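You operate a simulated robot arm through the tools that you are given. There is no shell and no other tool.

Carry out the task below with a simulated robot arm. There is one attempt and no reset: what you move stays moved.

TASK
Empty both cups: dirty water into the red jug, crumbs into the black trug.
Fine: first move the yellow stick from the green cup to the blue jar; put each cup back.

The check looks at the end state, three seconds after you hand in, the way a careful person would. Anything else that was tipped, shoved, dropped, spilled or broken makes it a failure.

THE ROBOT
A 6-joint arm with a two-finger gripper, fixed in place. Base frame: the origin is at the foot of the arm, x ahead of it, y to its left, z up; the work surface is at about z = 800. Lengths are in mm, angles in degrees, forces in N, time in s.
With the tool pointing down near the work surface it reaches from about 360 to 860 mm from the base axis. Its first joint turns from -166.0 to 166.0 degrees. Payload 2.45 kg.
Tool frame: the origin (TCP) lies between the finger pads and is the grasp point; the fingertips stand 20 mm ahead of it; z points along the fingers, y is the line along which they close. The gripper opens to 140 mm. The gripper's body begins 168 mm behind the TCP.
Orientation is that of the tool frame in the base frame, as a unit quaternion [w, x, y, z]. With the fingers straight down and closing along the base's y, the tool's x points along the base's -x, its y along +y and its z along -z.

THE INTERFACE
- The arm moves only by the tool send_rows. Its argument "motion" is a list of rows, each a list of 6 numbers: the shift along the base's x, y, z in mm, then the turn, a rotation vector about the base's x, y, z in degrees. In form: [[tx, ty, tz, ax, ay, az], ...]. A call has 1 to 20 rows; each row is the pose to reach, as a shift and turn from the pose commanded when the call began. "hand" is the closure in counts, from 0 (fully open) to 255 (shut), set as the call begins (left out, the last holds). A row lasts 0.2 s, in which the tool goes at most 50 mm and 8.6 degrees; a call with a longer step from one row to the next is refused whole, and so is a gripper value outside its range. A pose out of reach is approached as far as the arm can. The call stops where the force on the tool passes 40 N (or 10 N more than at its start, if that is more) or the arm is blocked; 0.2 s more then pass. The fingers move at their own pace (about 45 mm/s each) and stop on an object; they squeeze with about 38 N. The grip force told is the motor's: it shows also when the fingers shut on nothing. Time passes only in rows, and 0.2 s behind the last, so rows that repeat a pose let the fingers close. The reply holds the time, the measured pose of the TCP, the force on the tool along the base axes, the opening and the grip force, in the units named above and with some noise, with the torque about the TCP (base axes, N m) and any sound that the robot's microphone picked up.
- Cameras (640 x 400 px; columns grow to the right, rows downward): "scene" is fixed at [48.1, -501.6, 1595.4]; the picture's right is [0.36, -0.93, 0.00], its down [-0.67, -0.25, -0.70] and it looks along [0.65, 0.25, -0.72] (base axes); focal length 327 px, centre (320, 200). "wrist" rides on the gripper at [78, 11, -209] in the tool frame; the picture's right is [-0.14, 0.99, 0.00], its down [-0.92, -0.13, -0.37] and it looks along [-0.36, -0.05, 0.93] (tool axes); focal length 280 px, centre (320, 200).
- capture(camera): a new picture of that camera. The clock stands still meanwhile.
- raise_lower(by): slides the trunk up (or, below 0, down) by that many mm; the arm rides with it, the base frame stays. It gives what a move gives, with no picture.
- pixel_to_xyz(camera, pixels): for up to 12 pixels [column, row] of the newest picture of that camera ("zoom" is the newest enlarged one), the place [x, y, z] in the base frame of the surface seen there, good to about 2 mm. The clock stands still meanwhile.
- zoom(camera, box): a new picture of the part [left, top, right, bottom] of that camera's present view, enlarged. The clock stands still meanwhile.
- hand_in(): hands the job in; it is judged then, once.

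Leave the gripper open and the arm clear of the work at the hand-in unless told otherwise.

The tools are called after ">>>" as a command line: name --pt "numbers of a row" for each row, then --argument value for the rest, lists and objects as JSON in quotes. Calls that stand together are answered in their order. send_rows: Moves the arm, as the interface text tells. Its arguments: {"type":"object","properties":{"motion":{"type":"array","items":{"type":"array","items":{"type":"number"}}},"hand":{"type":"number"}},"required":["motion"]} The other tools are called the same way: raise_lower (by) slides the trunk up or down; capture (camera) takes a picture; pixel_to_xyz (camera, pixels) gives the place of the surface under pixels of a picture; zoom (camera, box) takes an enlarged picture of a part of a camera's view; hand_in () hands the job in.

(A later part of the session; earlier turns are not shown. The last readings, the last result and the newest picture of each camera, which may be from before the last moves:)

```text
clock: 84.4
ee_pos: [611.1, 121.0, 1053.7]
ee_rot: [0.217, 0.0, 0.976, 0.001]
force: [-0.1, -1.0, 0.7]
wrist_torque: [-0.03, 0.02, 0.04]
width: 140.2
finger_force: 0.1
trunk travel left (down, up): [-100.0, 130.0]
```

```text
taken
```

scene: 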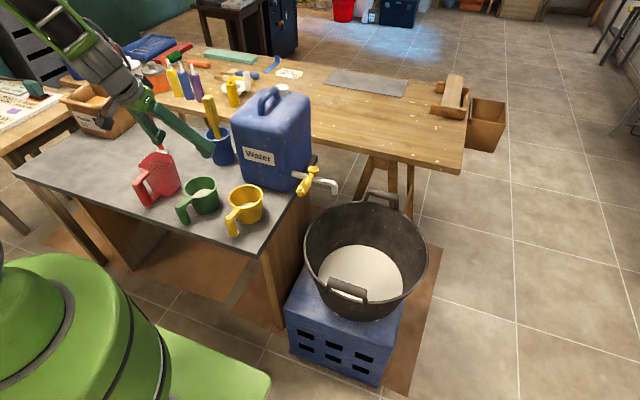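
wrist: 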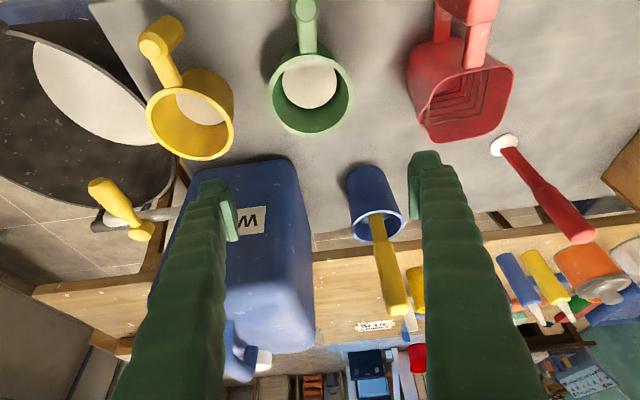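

Everything is in place. I'll compare both cups' contents at high zoom from this viewpoint.

>>> zoom --camera "wrist" --box '[285, 55, 335, 110]'

>>> zoom --camera "wrist" --box '[165, 75, 235, 145]'

>>> zoom --camera "scene" --box '[185, 180, 225, 215]'

>>> zoom --camera "scene" --box '[228, 185, 268, 220]'

```text
7.27 times, centred on (310, 82) of wrist
```

zoom: 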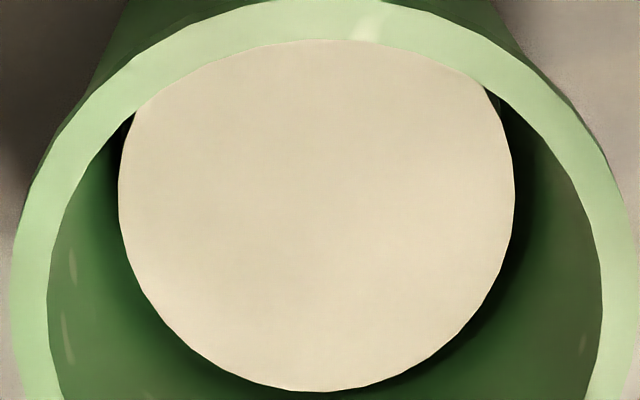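

```text
5.71 times, centred on (200, 110) of wrist
```

zoom: 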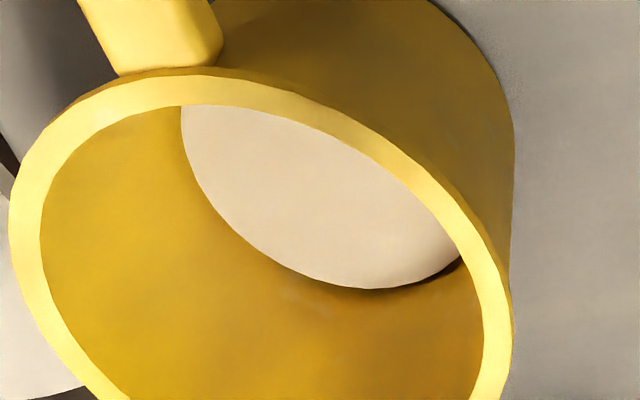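

```text
11.43 times, centred on (205, 198) of scene
```

zoom: 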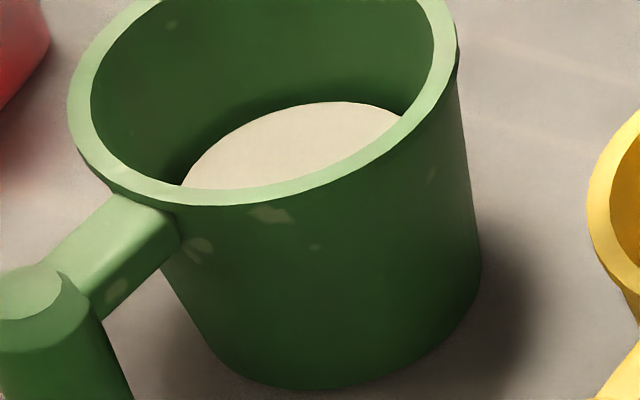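

```text
11.43 times, centred on (248, 202) of scene
```

zoom: 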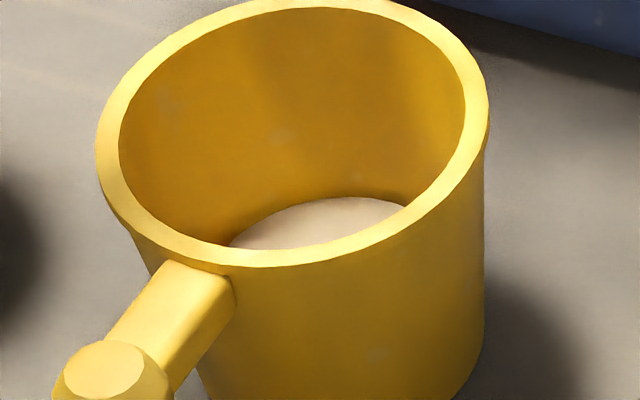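

Both are featureless discs at this angle. I'll go back to the very first camera pose (580,22,1212, tool straight down), where the green contents glared, to check that cue again without the stick.

>>> send_rows --pt "-3 -10 16 0 4 0" --pt "-6 -20 32 0 8 0" --pt "-10 -32 50 0 12 0" --pt "-14 -45 70 0 16 0" --pt "-18 -58 92 0 20 0" --pt "-22 -72 115 0 25 0" --pt "-27 -86 138 0 25 0" --pt "-31 -99 158 0 25 0" --pt "-31 -99 158 0 25 0"

>>> capture --camera "wrist"

```text
clock: 86.4
ee_pos: [581.1, 18.7, 1213.3]
ee_rot: [0.0, 0.001, 1.0, -0.001]
force: [0.5, -0.3, 0.4]
wrist_torque: [0.01, 0.0, -0.01]
width: 140.0
finger_force: 0.0
trunk travel left (down, up): [-100.0, 130.0]
```

```text
taken
```

wrist: 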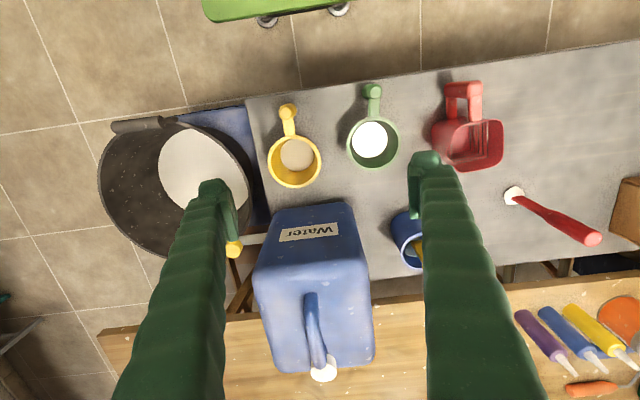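

The green contents are again pure white with glare (370,140) while the yellow's (296,153) stay dull tan. I'll scan sideways in steps to find how wide the green glare is and whether the yellow ever glares.

>>> send_rows --pt "0 -20 0 0 0 0" --pt "0 -40 0 0 0 0" --pt "0 -40 0 0 0 0"

>>> zoom --camera "wrist" --box '[240, 60, 480, 210]'

>>> send_rows --pt "0 -20 0 0 0 0" --pt "0 -40 0 0 0 0" --pt "0 -40 0 0 0 0"

>>> zoom --camera "wrist" --box '[240, 60, 480, 210]'

>>> send_rows --pt "0 -20 0 0 0 0" --pt "0 -40 0 0 0 0" --pt "0 -40 0 0 0 0"

>>> zoom --camera "wrist" --box '[240, 60, 480, 210]'

>>> send_rows --pt "0 -20 0 0 0 0" --pt "0 -40 0 0 0 0" --pt "0 -40 0 0 0 0"

>>> zoom --camera "wrist" --box '[240, 60, 480, 210]'

>>> send_rows --pt "0 -20 0 0 0 0" --pt "0 -40 0 0 0 0" --pt "0 -40 0 0 0 0"

>>> zoom --camera "wrist" --box '[240, 60, 480, 210]'

```text
clock: 87.2
ee_pos: [581.5, -21.6, 1211.0]
ee_rot: [-0.001, 0.0, 1.0, 0.0]
force: [-0.3, 0.3, 0.6]
wrist_torque: [0.01, -0.03, -0.03]
width: 140.1
finger_force: 0.1
trunk travel left (down, up): [-100.0, 130.0]
```

```text
2.67 times, centred on (360, 135) of wrist
```

zoom: 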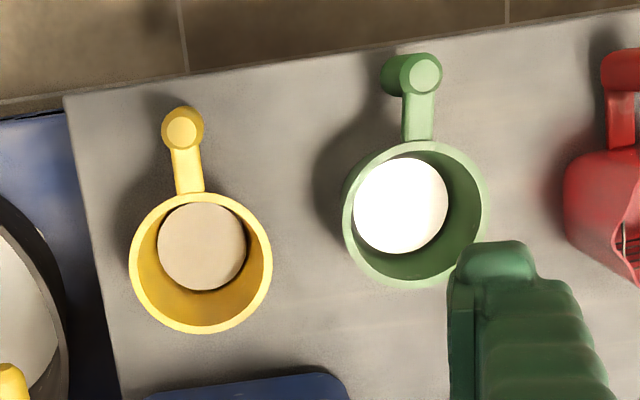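

```text
clock: 88.0
ee_pos: [581.5, -59.0, 1212.9]
ee_rot: [0.0, 0.001, 1.0, 0.0]
force: [-0.5, -0.3, 0.1]
wrist_torque: [0.02, 0.03, -0.02]
width: 140.0
finger_force: 0.0
trunk travel left (down, up): [-100.0, 130.0]
```

```text
2.67 times, centred on (360, 135) of wrist
```

zoom: 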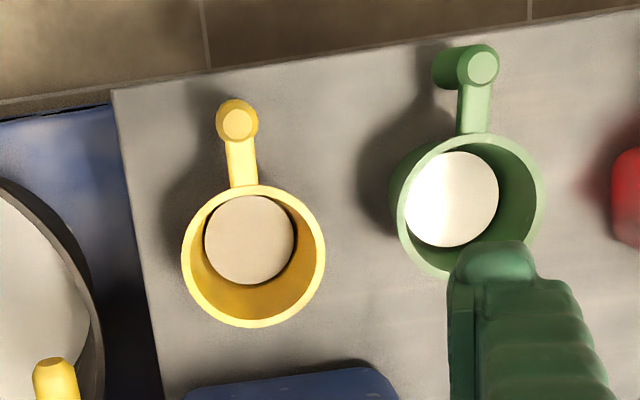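

```text
clock: 88.8
ee_pos: [582.3, -101.4, 1212.0]
ee_rot: [-0.001, 0.001, 1.0, 0.0]
force: [-0.1, 0.4, -0.6]
wrist_torque: [0.0, 0.01, 0.02]
width: 139.8
finger_force: 0.1
trunk travel left (down, up): [-100.0, 130.0]
```

```text
2.67 times, centred on (360, 135) of wrist
```

zoom: 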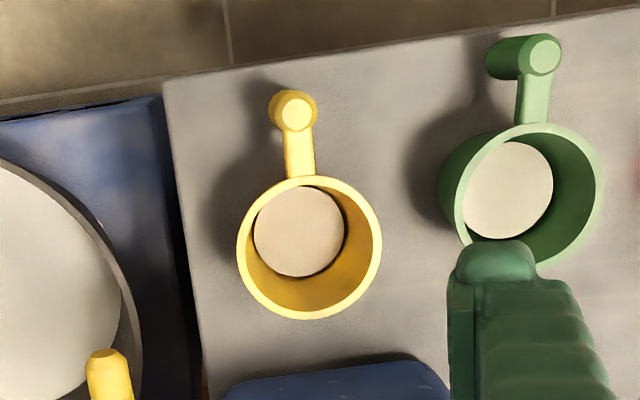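

```text
clock: 89.6
ee_pos: [584.7, -138.8, 1212.9]
ee_rot: [-0.002, 0.001, 1.0, 0.0]
force: [0.7, 0.0, 0.3]
wrist_torque: [0.0, 0.0, 0.01]
width: 140.0
finger_force: 0.0
trunk travel left (down, up): [-100.0, 130.0]
```

```text
2.67 times, centred on (360, 135) of wrist
```

zoom: 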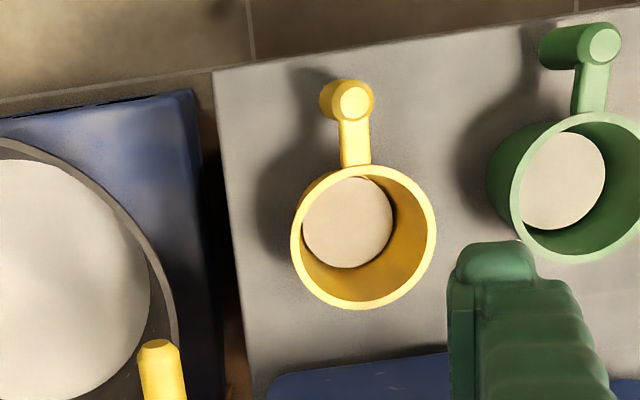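

```text
clock: 90.4
ee_pos: [584.2, -178.4, 1212.4]
ee_rot: [-0.001, 0.001, 1.0, 0.0]
force: [0.2, -0.3, 0.5]
wrist_torque: [0.02, 0.02, -0.01]
width: 140.1
finger_force: 0.1
trunk travel left (down, up): [-100.0, 130.0]
```

```text
2.67 times, centred on (360, 135) of wrist
```

zoom: 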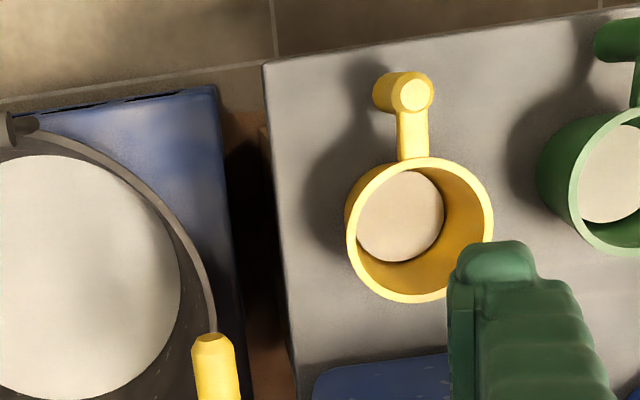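

The green glare spans about 80 mm of sideways camera travel, and the yellow shows nothing so far. I'll take one more step to the equivalent spot for the yellow cup, near (603,-218).

>>> send_rows --pt "10 -20 0 0 0 0" --pt "19 -40 0 0 0 0" --pt "19 -40 0 0 0 0"

>>> zoom --camera "wrist" --box '[280, 40, 520, 190]'

>>> send_rows --pt "0 -20 0 0 0 0" --pt "0 -40 0 0 0 0" --pt "0 -40 0 0 0 0"

>>> capture --camera "wrist"

```text
clock: 91.2
ee_pos: [604.3, -219.0, 1211.4]
ee_rot: [-0.001, 0.0, 1.0, 0.0]
force: [-0.2, 0.4, 0.0]
wrist_torque: [0.04, -0.01, 0.03]
width: 140.1
finger_force: 0.1
trunk travel left (down, up): [-100.0, 130.0]
```

```text
2.67 times, centred on (400, 115) of wrist
```

zoom: 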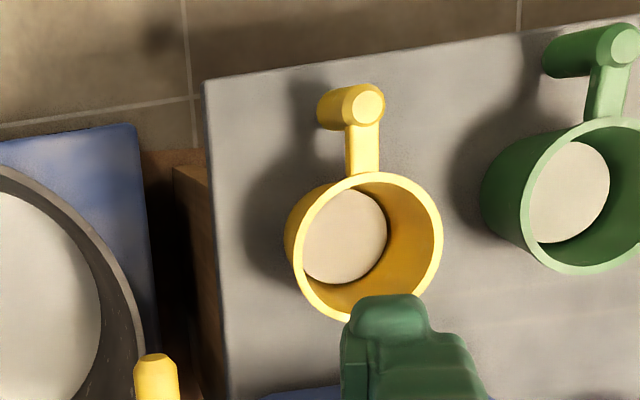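

```text
clock: 92.0
ee_pos: [603.3, -258.4, 1211.8]
ee_rot: [0.0, 0.001, 1.0, 0.001]
force: [-0.5, 0.1, 0.5]
wrist_torque: [0.0, 0.01, -0.03]
width: 140.1
finger_force: 0.1
trunk travel left (down, up): [-100.0, 130.0]
```

```text
taken
```

wrist: 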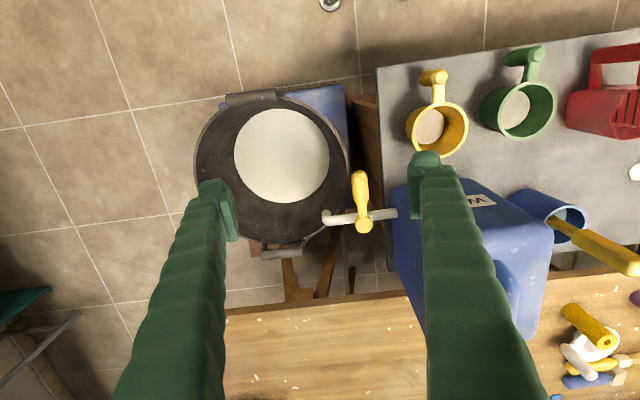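

The yellow contents never glare from any matching angle: they're matte, so crumbs, while the green's glossy surface is the dirty water. Next I'll measure the trug: its rim around wrist (196..350, 95..250), handles and contents, plus the tap near (350,215).

>>> pixel_to_xyz --camera "wrist" --pixels '[[197, 160], [349, 170], [270, 98], [268, 92], [285, 240], [283, 160], [283, 120], [283, 190], [360, 185], [335, 216], [385, 213], [290, 250]]'

>>> pixel_to_xyz --camera "wrist" --pixels '[[408, 130], [467, 130], [440, 104], [440, 155], [434, 76], [430, 126], [378, 100], [390, 180], [365, 228], [482, 110], [553, 105], [376, 70]]'

```text
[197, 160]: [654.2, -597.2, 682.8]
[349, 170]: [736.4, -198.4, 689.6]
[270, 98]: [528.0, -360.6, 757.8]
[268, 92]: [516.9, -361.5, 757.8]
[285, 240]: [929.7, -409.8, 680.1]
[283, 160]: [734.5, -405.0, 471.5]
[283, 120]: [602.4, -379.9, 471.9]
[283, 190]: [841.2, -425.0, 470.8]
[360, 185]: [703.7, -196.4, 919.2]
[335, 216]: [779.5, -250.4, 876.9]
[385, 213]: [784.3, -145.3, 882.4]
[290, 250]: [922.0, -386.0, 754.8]
```

```text
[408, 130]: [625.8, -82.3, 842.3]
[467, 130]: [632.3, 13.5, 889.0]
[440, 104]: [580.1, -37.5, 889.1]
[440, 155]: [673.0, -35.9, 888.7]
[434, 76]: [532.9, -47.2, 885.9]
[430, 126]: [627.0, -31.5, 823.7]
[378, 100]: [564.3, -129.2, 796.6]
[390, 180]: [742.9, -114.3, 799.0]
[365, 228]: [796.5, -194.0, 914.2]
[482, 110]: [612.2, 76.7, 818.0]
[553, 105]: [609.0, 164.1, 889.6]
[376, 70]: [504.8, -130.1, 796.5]
```

The trug centre is about (725,-400), radius 200, rim z about 685, with a front handle at (520,-361,757). The tap occupies x 700–800, y −145…−270, z up to 920. I'll rehearse the trug pour with the empty hand, high and clear: move to (650,-390,1160) with yaw +90°.

>>> send_rows --pt "3 -8 -3 0 0 7" --pt "7 -18 -7 0 0 14" --pt "11 -28 -11 0 0 21" --pt "15 -38 -15 0 0 28" --pt "19 -48 -19 0 0 35" --pt "23 -58 -23 0 0 42" --pt "27 -68 -27 0 0 49" --pt "31 -78 -32 0 0 56" --pt "35 -90 -37 0 0 63" --pt "39 -102 -42 0 0 70" --pt "43 -114 -46 0 0 77" --pt "45 -124 -50 0 0 84" --pt "47 -132 -52 0 0 90" --pt "47 -132 -52 0 0 90"

>>> send_rows --pt "0 0 0 -8 0 0" --pt "0 0 0 -16 0 0" --pt "0 0 0 -24 0 0" --pt "0 0 0 -32 0 0" --pt "0 0 0 -40 0 0" --pt "0 0 0 -48 0 0" --pt "0 0 0 -56 0 0" --pt "0 0 0 -64 0 0" --pt "0 0 0 -72 0 0" --pt "0 0 0 -80 0 0" --pt "0 0 0 -88 0 0" --pt "0 0 0 -96 0 0" --pt "0 0 0 -104 0 0" --pt "0 0 0 -112 0 0" --pt "0 0 0 -120 0 0" --pt "0 0 0 -125 0 0" --pt "0 0 0 -125 0 0"

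>>> capture --camera "scene"

```text
clock: 95.0
ee_pos: [648.8, -391.8, 1158.7]
ee_rot: [0.0, -0.707, 0.707, 0.0]
force: [0.7, -0.6, 0.4]
wrist_torque: [-0.02, 0.03, -0.02]
width: 140.1
finger_force: 0.0
trunk travel left (down, up): [-100.0, 130.0]
```

```text
clock: 98.6
ee_pos: [653.7, -396.6, 1160.4]
ee_rot: [0.618, 0.343, -0.342, 0.62]
force: [-0.4, -0.2, 0.1]
wrist_torque: [-0.01, 0.01, 0.03]
width: 140.0
finger_force: 0.0
out of reach, approached as far as the arm can: row 16, 17
trunk travel left (down, up): [-100.0, 130.0]
```

```text
taken
```

scene: 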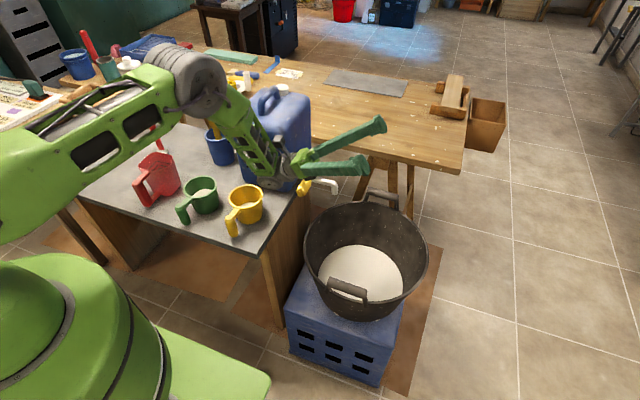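

The rehearsal reached a 147° cup tip (tool 32° above horizontal) at (654,-397,1160) with nothing touched. That's enough for crumbs. Now I'll unwind: tip back 147° about x, ending at the 25° grasp tilt.

>>> send_rows --pt "0 0 0 7.7 0 0" --pt "0 0 0 15.5 0 0" --pt "0 0 0 23.2 0 0" --pt "0 0 0 31 0 0" --pt "0 0 0 38.7 0 0" --pt "0 0 0 46.4 0 0" --pt "0 0 0 54.2 0 0" --pt "0 0 0 62 0 0" --pt "0 0 0 69.7 0 0" --pt "0 0 0 77.4 0 0" --pt "0 0 0 85 0 0" --pt "0 0 0 92.8 0 0" --pt "0 0 0 100.6 0 0" --pt "0 0 0 108.3 0 0" --pt "0 0 0 116 0 0" --pt "0 0 0 123.8 0 0" --pt "0 0 0 131.5 0 0" --pt "0 0 0 139.3 0 0" --pt "0 0 0 147 0 0" --pt "0 0 0 147 0 0"

>>> send_rows --pt "-1 15 -2 0 0 -6" --pt "-2 38 -6 0 0 -13" --pt "-3 65 -12 0 0 -20" --pt "-5 93 -18 0 0 -27" --pt "-7 121 -26 0 0 -34" --pt "-9 150 -34 0 0 -41" --pt "-11 179 -42 0 0 -48" --pt "-13 208 -50 0 0 -55" --pt "-15 237 -58 0 0 -62" --pt "-17 265 -66 0 0 -69" --pt "-19 292 -75 0 0 -76" --pt "-21 318 -84 0 0 -83" --pt "-23 340 -92 0 0 -90" --pt "-25 355 -98 0 0 -90" --pt "-26 360 -100 0 0 -90" --pt "-26 360 -100 0 0 -90"

>>> capture --camera "wrist"

```text
clock: 102.8
ee_pos: [652.1, -395.5, 1161.7]
ee_rot: [0.153, -0.69, 0.69, 0.153]
force: [-0.1, -0.9, 0.6]
wrist_torque: [0.02, 0.0, 0.01]
width: 139.8
finger_force: 0.1
trunk travel left (down, up): [-100.0, 130.0]
```

```text
clock: 106.2
ee_pos: [626.9, -37.3, 1061.4]
ee_rot: [0.216, 0.002, 0.976, 0.0]
force: [-0.4, 0.7, 0.3]
wrist_torque: [0.0, 0.03, 0.0]
width: 140.1
finger_force: 0.0
trunk travel left (down, up): [-100.0, 130.0]
```

```text
taken
```

wrist: 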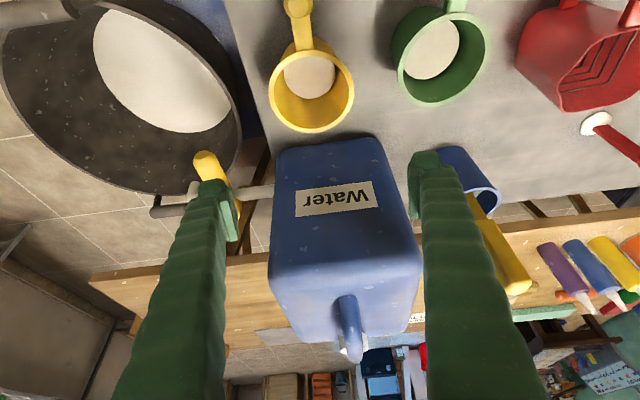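

I'm above the yellow cup at (627,-37,1061). I'll measure its rim from here to centre the fingers.

>>> pixel_to_xyz --camera "wrist" --pixels '[[269, 85], [353, 85], [312, 130], [308, 52], [283, 62], [338, 62], [278, 112], [345, 112], [297, 12], [303, 40], [312, 78], [305, 90]]'

>>> send_rows --pt "0 0 0 0 0 0"

>>> send_rows --pt "0 0 0 0 0 0"

```text
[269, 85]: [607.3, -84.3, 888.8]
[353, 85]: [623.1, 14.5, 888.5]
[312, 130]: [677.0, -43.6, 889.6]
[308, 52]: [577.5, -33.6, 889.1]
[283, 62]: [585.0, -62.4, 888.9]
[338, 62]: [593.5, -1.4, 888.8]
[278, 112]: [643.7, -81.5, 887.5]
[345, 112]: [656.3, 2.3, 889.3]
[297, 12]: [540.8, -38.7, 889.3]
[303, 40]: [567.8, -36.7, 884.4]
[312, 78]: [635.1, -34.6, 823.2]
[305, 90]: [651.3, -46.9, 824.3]
```

```text
clock: 106.6
ee_pos: [627.4, -35.6, 1060.6]
ee_rot: [0.216, 0.001, 0.976, 0.0]
force: [-0.4, -0.4, 0.0]
wrist_torque: [-0.01, 0.0, -0.02]
width: 140.1
finger_force: 0.1
trunk travel left (down, up): [-100.0, 130.0]
```

```text
clock: 107.0
ee_pos: [626.7, -36.9, 1060.5]
ee_rot: [0.217, 0.001, 0.976, -0.001]
force: [0.4, -0.6, -0.1]
wrist_torque: [-0.01, 0.01, -0.03]
width: 140.1
finger_force: 0.1
trunk travel left (down, up): [-100.0, 130.0]
```

The yellow cup centre is (626.5,-36) and the TCP is at (627,-36.6), well centred. I'll descend vertically to z about 856.

>>> send_rows --pt "0 0.5 -15 0 0 0" --pt "0 0.5 -40 0 0 0" --pt "0 0.5 -65 0 0 0" --pt "0 0.5 -90 0 0 0" --pt "0 0.5 -115 0 0 0" --pt "0 0.5 -138 0 0 0" --pt "0 0.5 -158 0 0 0" --pt "0 0.5 -175 0 0 0" --pt "0 0.5 -188 0 0 0" --pt "0 0.5 -198 0 0 0" --pt "0 0.5 -204 0 0 0" --pt "0 0.5 -204 0 0 0"

>>> capture --camera "wrist"

>>> zoom --camera "scene" --box '[170, 150, 280, 250]'

```text
clock: 109.6
ee_pos: [629.0, -55.6, 858.5]
ee_rot: [0.214, -0.004, 0.977, 0.012]
force: [0.1, 0.1, -0.1]
wrist_torque: [-0.02, 0.09, -0.01]
width: 139.6
finger_force: 0.0
out of reach, approached as far as the arm can: row 2, 3, 5, 6, 7, 8, 9, 10, 11, 12
trunk travel left (down, up): [-100.0, 130.0]
```

```text
taken
```

wrist: 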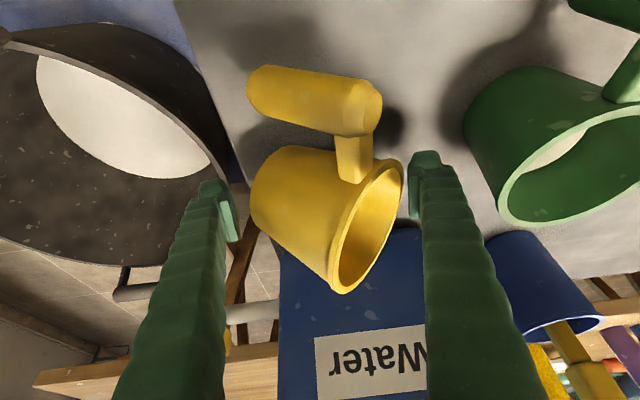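

```text
4.00 times, centred on (225, 200) of scene
```

zoom: 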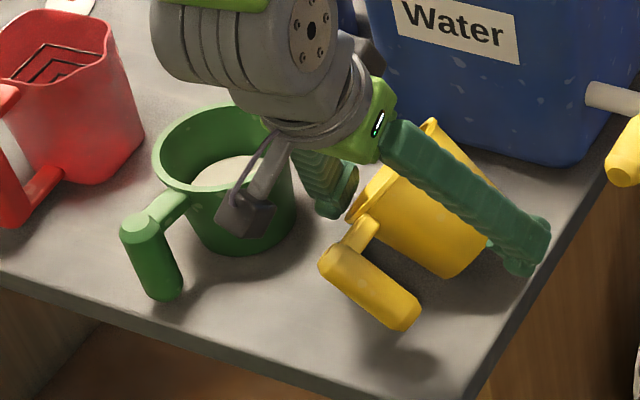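

That descent went wrong: the reach limit pulled the hand sideways to y=-55.6 and a finger has tilted the yellow cup. I'll stop moving and measure how the cup sits before doing anything else.

>>> pixel_to_xyz --camera "wrist" --pixels '[[345, 290], [401, 170], [335, 270], [390, 162], [375, 170], [262, 180], [262, 205], [290, 150], [370, 105], [265, 92], [365, 240], [385, 200]]'

>>> pixel_to_xyz --camera "wrist" --pixels '[[232, 210], [225, 185], [412, 200], [420, 160], [405, 185], [330, 230], [300, 245], [320, 150], [355, 150], [430, 180]]'

>>> zoom --camera "wrist" --box '[230, 50, 440, 310]'

>>> zoom --camera "scene" --box '[230, 165, 290, 240]'

```text
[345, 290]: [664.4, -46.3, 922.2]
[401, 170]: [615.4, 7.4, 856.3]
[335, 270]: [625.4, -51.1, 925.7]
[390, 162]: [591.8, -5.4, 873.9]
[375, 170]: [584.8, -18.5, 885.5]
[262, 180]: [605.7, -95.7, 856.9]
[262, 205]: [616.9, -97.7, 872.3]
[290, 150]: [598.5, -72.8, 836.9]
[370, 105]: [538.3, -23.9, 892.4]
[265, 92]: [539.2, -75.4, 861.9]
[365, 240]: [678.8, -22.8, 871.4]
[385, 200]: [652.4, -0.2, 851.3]
```

```text
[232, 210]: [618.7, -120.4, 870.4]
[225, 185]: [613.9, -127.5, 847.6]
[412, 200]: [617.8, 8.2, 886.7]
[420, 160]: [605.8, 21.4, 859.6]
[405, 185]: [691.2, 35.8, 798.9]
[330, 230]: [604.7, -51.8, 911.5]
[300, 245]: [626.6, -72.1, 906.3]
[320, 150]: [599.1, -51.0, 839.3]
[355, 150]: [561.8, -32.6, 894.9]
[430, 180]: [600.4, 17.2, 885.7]
```

```text
1.54 times, centred on (335, 180) of wrist
```

zoom: 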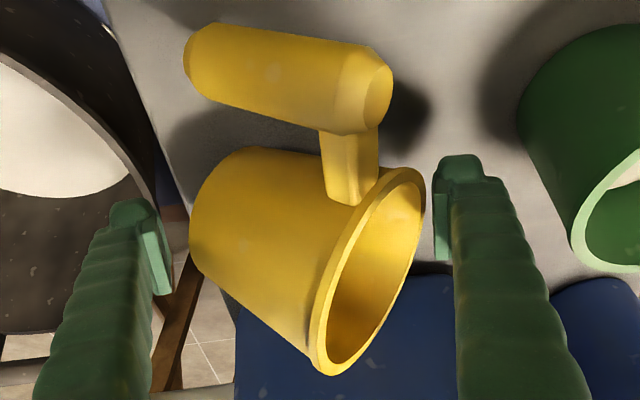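

```text
5.33 times, centred on (260, 202) of scene
```

zoom: 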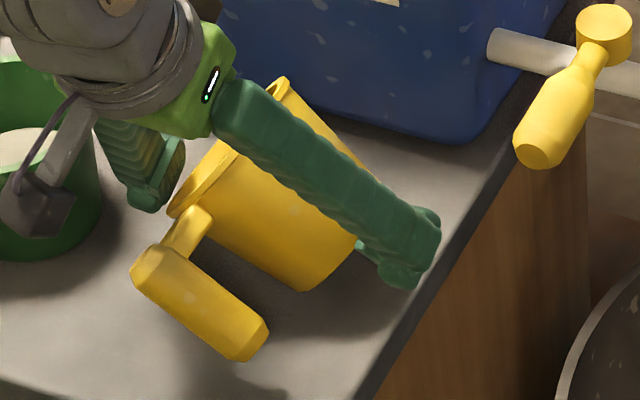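

The yellow cup is leaning about 50° with its mouth toward +y, its bottom edge on the table and its rim resting on the left finger. No spill is visible. I'll measure its bottom edge and check for spilled material before recovering.

>>> pixel_to_xyz --camera "zoom" --pixels '[[320, 288], [300, 288], [340, 262], [356, 240], [270, 262], [230, 235], [180, 210], [200, 180], [285, 85], [240, 350], [140, 265], [265, 330]]'

>>> zoom --camera "scene" --box '[190, 150, 310, 250]'

>>> pixel_to_xyz --camera "scene" --pixels '[[262, 215], [255, 200], [290, 200], [283, 210], [275, 225], [270, 235]]'

```text
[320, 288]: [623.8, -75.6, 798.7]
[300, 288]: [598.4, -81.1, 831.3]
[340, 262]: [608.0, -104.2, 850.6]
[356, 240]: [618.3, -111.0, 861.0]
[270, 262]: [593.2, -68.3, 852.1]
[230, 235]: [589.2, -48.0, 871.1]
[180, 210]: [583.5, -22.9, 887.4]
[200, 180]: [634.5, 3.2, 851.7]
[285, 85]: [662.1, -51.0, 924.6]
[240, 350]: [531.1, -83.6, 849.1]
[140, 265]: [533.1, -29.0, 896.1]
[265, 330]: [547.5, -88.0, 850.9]
```

```text
4.00 times, centred on (250, 200) of scene
```

zoom: 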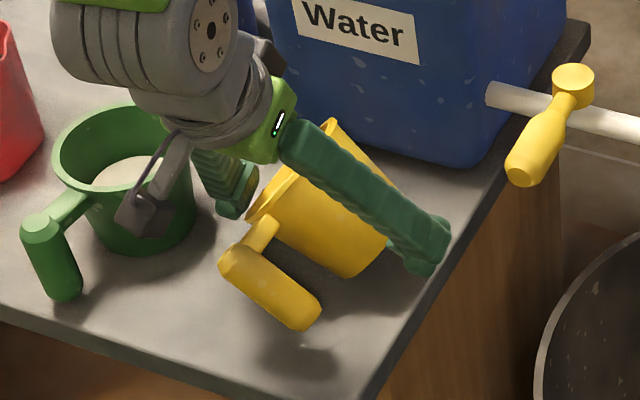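

```text
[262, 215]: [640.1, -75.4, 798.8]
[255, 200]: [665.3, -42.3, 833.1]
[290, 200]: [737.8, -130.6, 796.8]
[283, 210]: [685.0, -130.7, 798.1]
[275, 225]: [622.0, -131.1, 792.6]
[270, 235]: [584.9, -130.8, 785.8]
```

The cup's lower edge pivots at y about -61 on the table, its bottom's upper edge is at y about -112, and the rim rests on the left finger at y about 7. Moving the hand gently toward −y should push the rim back up so the cup rotates upright between the fingers. I'll try a first small 6 mm step and watch.

>>> send_rows --pt "0 -1.5 0 0 0 0" --pt "0 -3 0 0 0 0" --pt "0 -4.5 0 0 0 0" --pt "0 -6 0 0 0 0" --pt "0 -6 0 0 0 0"

>>> zoom --camera "scene" --box '[190, 150, 310, 250]'

>>> capture --camera "wrist"

```text
clock: 110.8
ee_pos: [633.5, -63.5, 862.0]
ee_rot: [0.214, 0.002, 0.977, 0.007]
force: [0.9, -0.1, -0.6]
wrist_torque: [-0.02, -0.01, 0.01]
width: 139.9
finger_force: 0.0
out of reach, approached as far as the arm can: row 3, 4, 5
trunk travel left (down, up): [-100.0, 130.0]
```

```text
4.00 times, centred on (250, 200) of scene
```

zoom: 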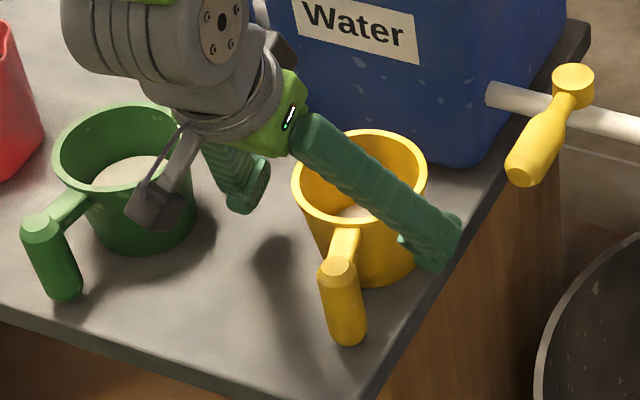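

```text
taken
```

wrist: 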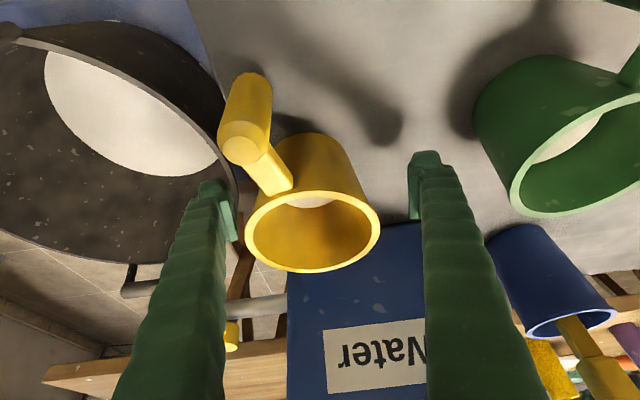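

The cup swung back upright with its contents still inside. I'll measure where it stands now.

>>> pixel_to_xyz --camera "wrist" --pixels '[[247, 230], [379, 222], [315, 270], [310, 192], [285, 195], [345, 195], [245, 130], [272, 175], [310, 202], [265, 262], [360, 255], [232, 225]]'

>>> pixel_to_xyz --camera "wrist" --pixels '[[238, 230], [230, 195], [412, 205], [420, 165], [340, 150], [380, 120], [330, 90], [300, 110]]'

>>> zoom --camera "wrist" --box '[200, 60, 420, 280]'

>>> zoom --camera "scene" --box '[230, 170, 290, 240]'

```text
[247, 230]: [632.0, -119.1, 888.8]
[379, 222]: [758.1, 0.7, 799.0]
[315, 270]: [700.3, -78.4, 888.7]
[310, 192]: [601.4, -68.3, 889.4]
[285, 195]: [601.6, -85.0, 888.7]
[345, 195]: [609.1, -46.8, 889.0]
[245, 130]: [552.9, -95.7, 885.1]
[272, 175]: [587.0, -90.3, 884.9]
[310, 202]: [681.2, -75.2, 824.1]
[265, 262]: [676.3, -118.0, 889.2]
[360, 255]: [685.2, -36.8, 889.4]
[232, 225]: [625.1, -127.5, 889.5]
```

```text
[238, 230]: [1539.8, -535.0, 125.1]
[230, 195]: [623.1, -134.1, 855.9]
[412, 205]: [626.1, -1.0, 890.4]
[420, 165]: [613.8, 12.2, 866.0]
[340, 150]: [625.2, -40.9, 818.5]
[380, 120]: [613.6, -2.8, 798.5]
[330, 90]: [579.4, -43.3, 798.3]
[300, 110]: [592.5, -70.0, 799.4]
```

```text
1.82 times, centred on (310, 170) of wrist
```

zoom: 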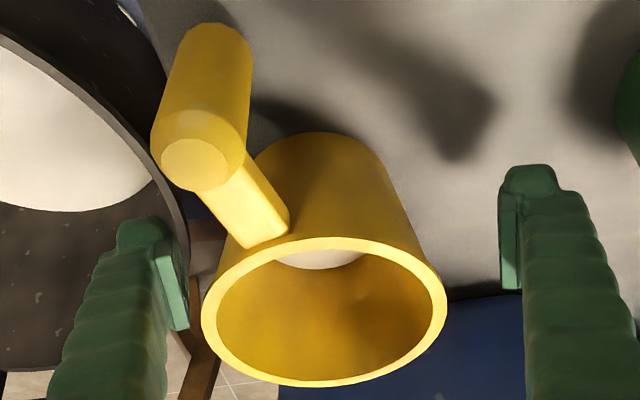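

```text
5.71 times, centred on (260, 205) of scene
```

zoom: 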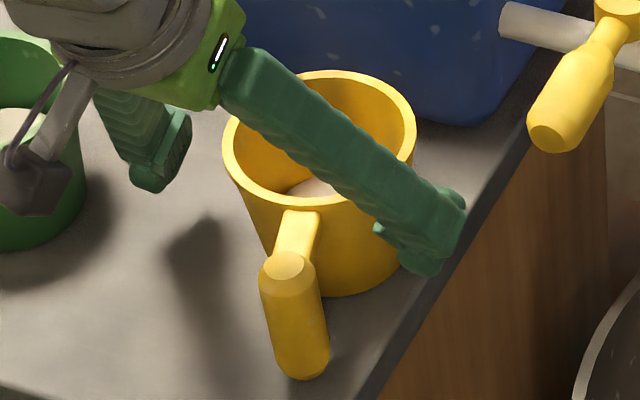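

The yellow cup stands upright at about (651,-77), rim z=889, contents intact; I'll put it back at (626.5,-36) afterwards. To leave without any sideways drift I'll lift with the trunk, which moves the arm purely vertically: 130 mm up.

>>> raise_lower --by 130

>>> capture --camera "scene"

>>> capture --camera "wrist"

```text
clock: 112.4
ee_pos: [633.2, -64.0, 992.1]
ee_rot: [0.214, 0.001, 0.977, 0.009]
force: [0.5, 0.0, 0.2]
wrist_torque: [-0.03, 0.0, 0.01]
width: 139.9
finger_force: 0.0
trunk travel left (down, up): [-230.0, 0.0]
```

```text
taken
```

scene: 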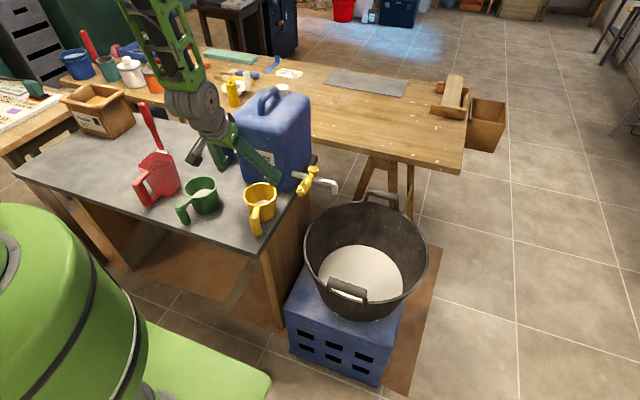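

```text
taken
```

wrist: 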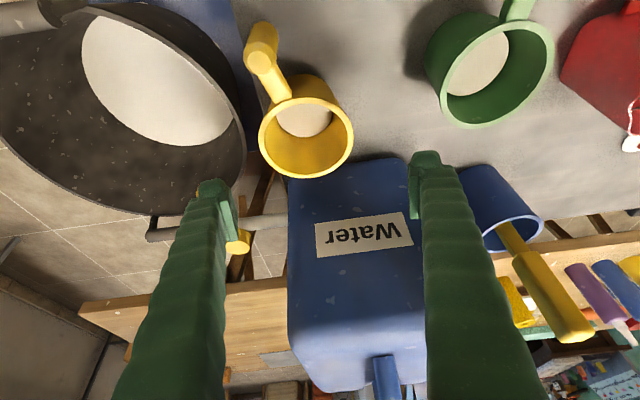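

Clear of the cup. I'll check the yellow cup's contents and the table around it for any spill.

>>> zoom --camera "scene" --box '[180, 165, 310, 250]'

>>> zoom --camera "wrist" --box '[230, 10, 440, 190]'

>>> pixel_to_xyz --camera "wrist" --pixels '[[300, 118], [310, 125], [259, 130], [353, 130], [308, 175], [303, 98], [265, 45], [272, 95], [340, 105], [275, 110], [380, 100], [400, 60]]'

```text
4.71 times, centred on (245, 208) of scene
```

zoom: 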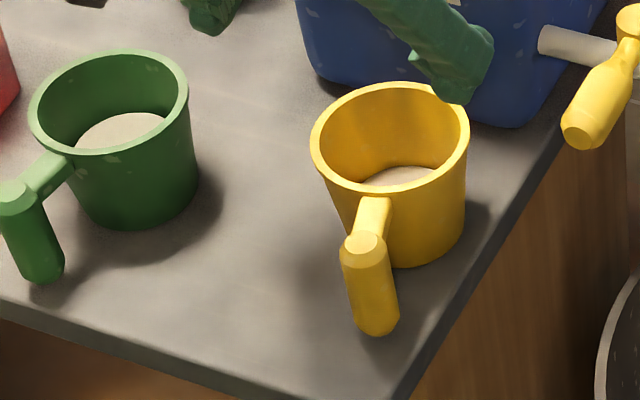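

```text
2.22 times, centred on (335, 100) of wrist
```

zoom: 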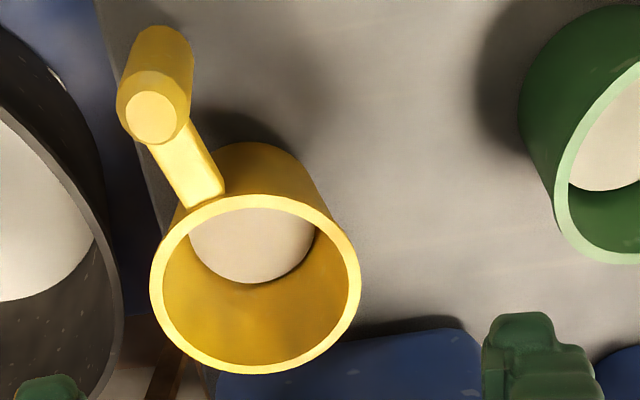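

```text
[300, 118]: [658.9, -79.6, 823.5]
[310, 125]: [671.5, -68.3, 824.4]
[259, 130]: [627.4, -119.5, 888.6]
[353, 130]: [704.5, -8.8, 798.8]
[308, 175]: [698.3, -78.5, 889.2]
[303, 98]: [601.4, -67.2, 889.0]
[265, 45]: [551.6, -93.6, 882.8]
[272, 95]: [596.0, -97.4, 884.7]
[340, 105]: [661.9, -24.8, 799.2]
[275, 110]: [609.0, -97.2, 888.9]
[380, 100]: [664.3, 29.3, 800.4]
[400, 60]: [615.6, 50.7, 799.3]
```

No spill: the contents are still at z=823.5 and the table is clean. I'll rise with the arm to about z=1110 and turn the tool to point straight down, away from the straight-arm configuration that caused the drift.

>>> send_rows --pt "0 0 20 0 0 0" --pt "2 -2 40 0 0 0" --pt "5 -4 60 0 5 0" --pt "8 -6 80 0 10 0" --pt "11 -8 98 0 15 0" --pt "14 -11 110 0 20 0" --pt "17 -13 118 0 24.8 0" --pt "17 -13 118 0 24.8 0"

```text
clock: 114.2
ee_pos: [650.3, -78.2, 1110.7]
ee_rot: [-0.002, 0.004, 1.0, 0.007]
force: [-0.4, -0.3, 0.3]
wrist_torque: [-0.01, -0.02, 0.02]
width: 140.0
finger_force: 0.1
out of reach, approached as far as the arm can: row 3, 4, 5, 6
trunk travel left (down, up): [-230.0, 0.0]
```

Now at (650,-78,1111) with the tool vertical. I'll lower the trunk 130 mm back to its starting height; the fingertips will stay about 70 mm above the cup rim.

>>> raise_lower --by -130

>>> capture --camera "wrist"

```text
clock: 115.8
ee_pos: [650.5, -76.8, 980.7]
ee_rot: [0.0, 0.003, 1.0, 0.008]
force: [-0.2, -0.3, -0.9]
wrist_torque: [-0.04, 0.01, 0.01]
width: 140.0
finger_force: 0.1
trunk travel left (down, up): [-100.0, 130.0]
```

```text
taken
```

wrist: 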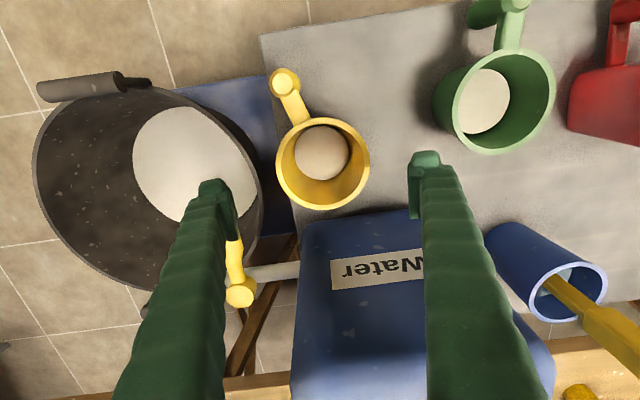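

Tool vertical and directly over the cup. The handle points to azimuth about 189.5°, so I'll yaw +9.5° to match, then descend in short calls, checking each for drift. First: yaw and 40 mm down (fingertips to z about 920, still above the rim).

>>> send_rows --pt "0 0 0 0 0 4" --pt "0 0 -8 0 0 8.5" --pt "0 0 -20 0 0 8.5" --pt "0 0 -32 0 0 8.5" --pt "0 0 -40 0 0 8.5" --pt "0 0 -40 0 0 8.5"

>>> capture --camera "wrist"

```text
clock: 117.2
ee_pos: [651.6, -77.4, 940.5]
ee_rot: [-0.003, -0.071, 0.997, 0.007]
force: [0.1, 0.3, -1.4]
wrist_torque: [0.03, -0.02, -0.02]
width: 140.2
finger_force: 0.0
trunk travel left (down, up): [-100.0, 130.0]
```

```text
taken
```

wrist: 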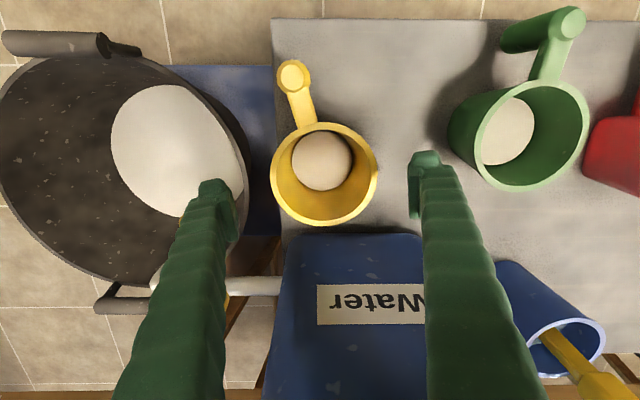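

No reach flags and no drift. I'll re-measure the rim against the hand from here.

>>> pixel_to_xyz --camera "wrist" --pixels '[[272, 175], [376, 172], [325, 224], [322, 126], [295, 130], [350, 133], [290, 212], [362, 208], [292, 75], [305, 110]]'

>>> send_rows --pt "0 0 0 0 0 0"

```text
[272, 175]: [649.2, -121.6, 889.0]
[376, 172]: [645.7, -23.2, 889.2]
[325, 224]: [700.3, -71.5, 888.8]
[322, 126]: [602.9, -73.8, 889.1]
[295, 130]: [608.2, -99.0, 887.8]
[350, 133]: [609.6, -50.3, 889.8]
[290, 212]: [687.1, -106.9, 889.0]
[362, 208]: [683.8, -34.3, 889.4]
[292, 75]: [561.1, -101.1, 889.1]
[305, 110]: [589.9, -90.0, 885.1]
```

```text
clock: 117.6
ee_pos: [651.8, -76.6, 939.5]
ee_rot: [-0.002, -0.07, 0.997, 0.008]
force: [0.0, -0.4, 0.1]
wrist_torque: [-0.02, -0.01, 0.03]
width: 139.9
finger_force: 0.1
trunk travel left (down, up): [-100.0, 130.0]
```

The cup centre is (651,-73), so I'll shift +3.5 mm in y and descend further, in two short calls, to z about 856.

>>> send_rows --pt "0 1.5 -3 0 0 0" --pt "-0.5 3.5 -10 0 0 0" --pt "-0.5 3.5 -20 0 0 0" --pt "-0.5 3.5 -30 0 0 0" --pt "-0.5 3.5 -30 0 0 0"

>>> capture --camera "wrist"

```text
clock: 118.8
ee_pos: [651.2, -74.2, 911.3]
ee_rot: [-0.002, -0.071, 0.997, 0.008]
force: [0.1, 0.4, 0.0]
wrist_torque: [0.01, 0.0, -0.01]
width: 139.9
finger_force: 0.1
trunk travel left (down, up): [-100.0, 130.0]
```

```text
taken
```

wrist: 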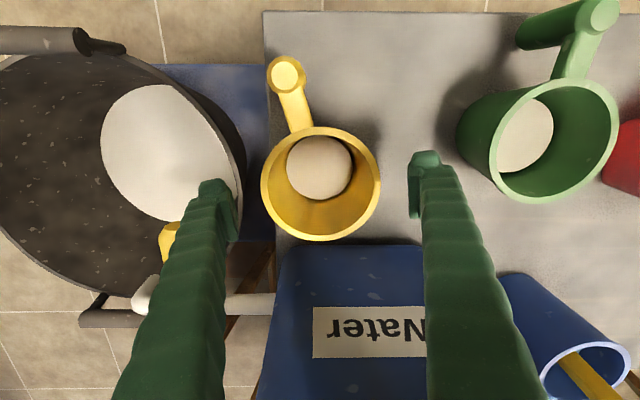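

Centred nicely between the fingers, with no flags. Continuing down 55 mm.

>>> send_rows --pt "0 0 -8 0 0 0" --pt "0 0 -18 0 0 0" --pt "0 0 -28 0 0 0" --pt "0 0 -38 0 0 0" --pt "0 0 -48 0 0 0" --pt "0 0 -55 0 0 0" --pt "0 0 -55 0 0 0"

>>> capture --camera "wrist"

>>> zoom --camera "scene" --box '[200, 150, 310, 250]'

```text
clock: 120.4
ee_pos: [648.9, -74.1, 855.9]
ee_rot: [-0.002, -0.071, 0.997, 0.009]
force: [0.6, -0.6, 0.8]
wrist_torque: [0.03, -0.01, 0.01]
width: 140.2
finger_force: 0.0
trunk travel left (down, up): [-100.0, 130.0]
```

```text
taken
```

wrist: 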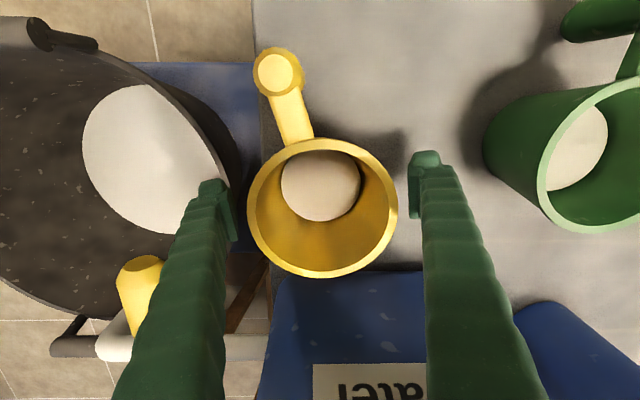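

```text
4.00 times, centred on (255, 200) of scene
```

zoom: 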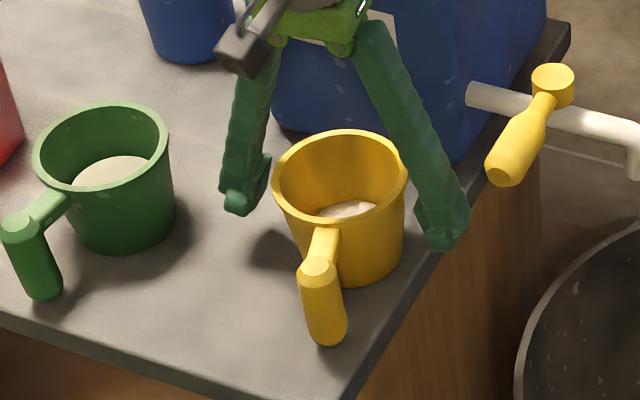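

The hand straddles the yellow cup squarely at z=856. Closing the hand.

>>> send_rows --pt "0 0 0 0 0 0" --pt "0 0 0 0 0 0" --pt "0 0 0 0 0 0" --pt "0 0 0 0 0 0" --pt "0 0 0 0 0 0" --pt "0 0 0 0 0 0" --hand 255

>>> capture --camera "wrist"

>>> zoom --camera "scene" --box '[200, 150, 310, 250]'

```text
clock: 121.8
ee_pos: [650.3, -74.4, 855.8]
ee_rot: [-0.002, -0.071, 0.997, 0.008]
force: [0.1, -1.5, 0.8]
wrist_torque: [-0.04, 0.04, 0.02]
width: 128.5
finger_force: 38.0
trunk travel left (down, up): [-100.0, 130.0]
```

```text
taken
```

wrist: 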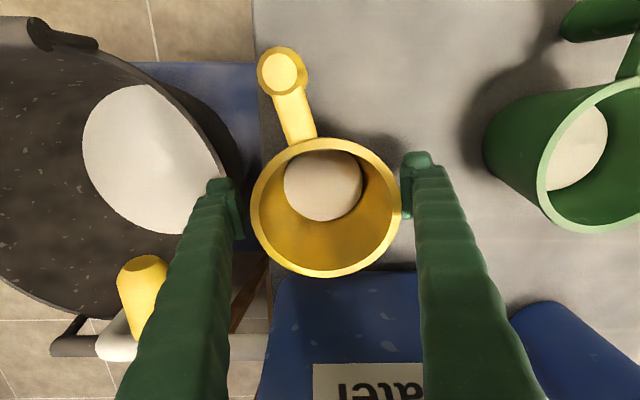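

```text
4.00 times, centred on (255, 200) of scene
```

zoom: 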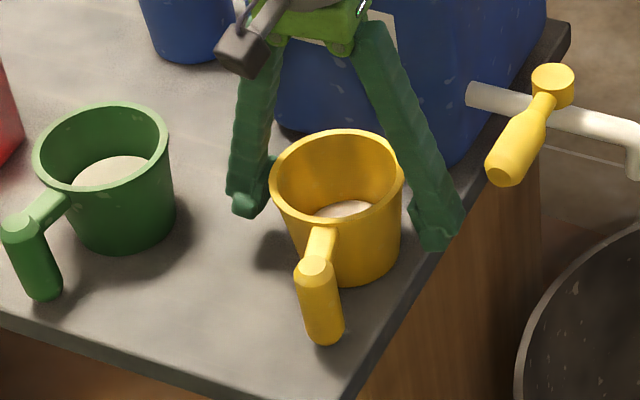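

Now I see why it stopped at 128 mm: the finger links splay outward below the palm, so they press the cup's rim before the pads reach the wall. A better grip puts the pads at rim level, so I'll reopen, rise 21 mm, and close again.

>>> send_rows --pt "0 0 0 0 0 0" --pt "0 0 0 0 0 0" --pt "0 0 0 0 0 0" --pt "0 0 7 0 0 0" --pt "0 0 14 0 0 0" --pt "0 0 21 0 0 0" --pt "0 0 21 0 0 0" --hand 0

>>> send_rows --pt "0 0 0 0 0 0" --pt "0 0 0 0 0 0" --pt "0 0 0 0 0 0" --pt "0 0 0 0 0 0" --pt "0 0 0 0 0 0" --pt "0 0 0 0 0 0" --hand 255

>>> capture --camera "wrist"

>>> zoom --camera "scene" --box '[200, 150, 310, 250]'

```text
clock: 123.4
ee_pos: [651.1, -73.3, 878.9]
ee_rot: [-0.002, -0.07, 0.998, 0.008]
force: [0.5, -0.4, -0.1]
wrist_torque: [0.03, 0.01, 0.02]
width: 140.2
finger_force: 0.1
trunk travel left (down, up): [-100.0, 130.0]
```

```text
clock: 124.8
ee_pos: [650.0, -73.7, 876.9]
ee_rot: [-0.002, -0.07, 0.997, 0.007]
force: [1.2, -1.0, 3.1]
wrist_torque: [0.03, 0.05, -0.02]
width: 121.5
finger_force: 37.7
trunk travel left (down, up): [-100.0, 130.0]
```

```text
taken
```

wrist: 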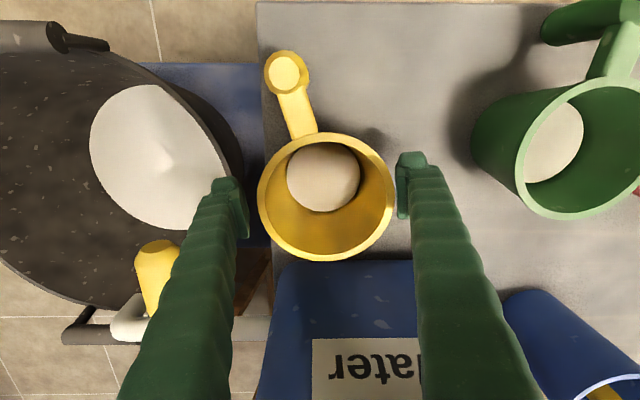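

```text
4.00 times, centred on (255, 200) of scene
```

zoom: 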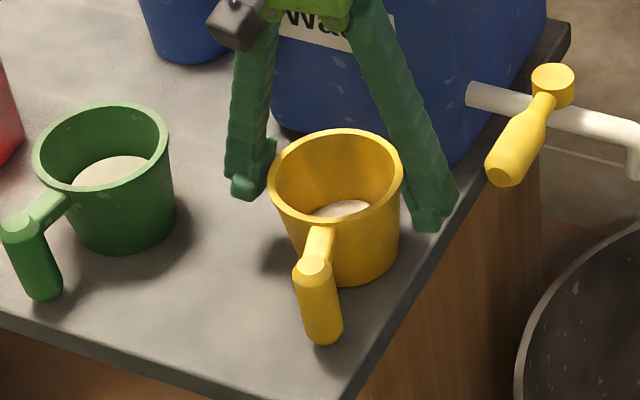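

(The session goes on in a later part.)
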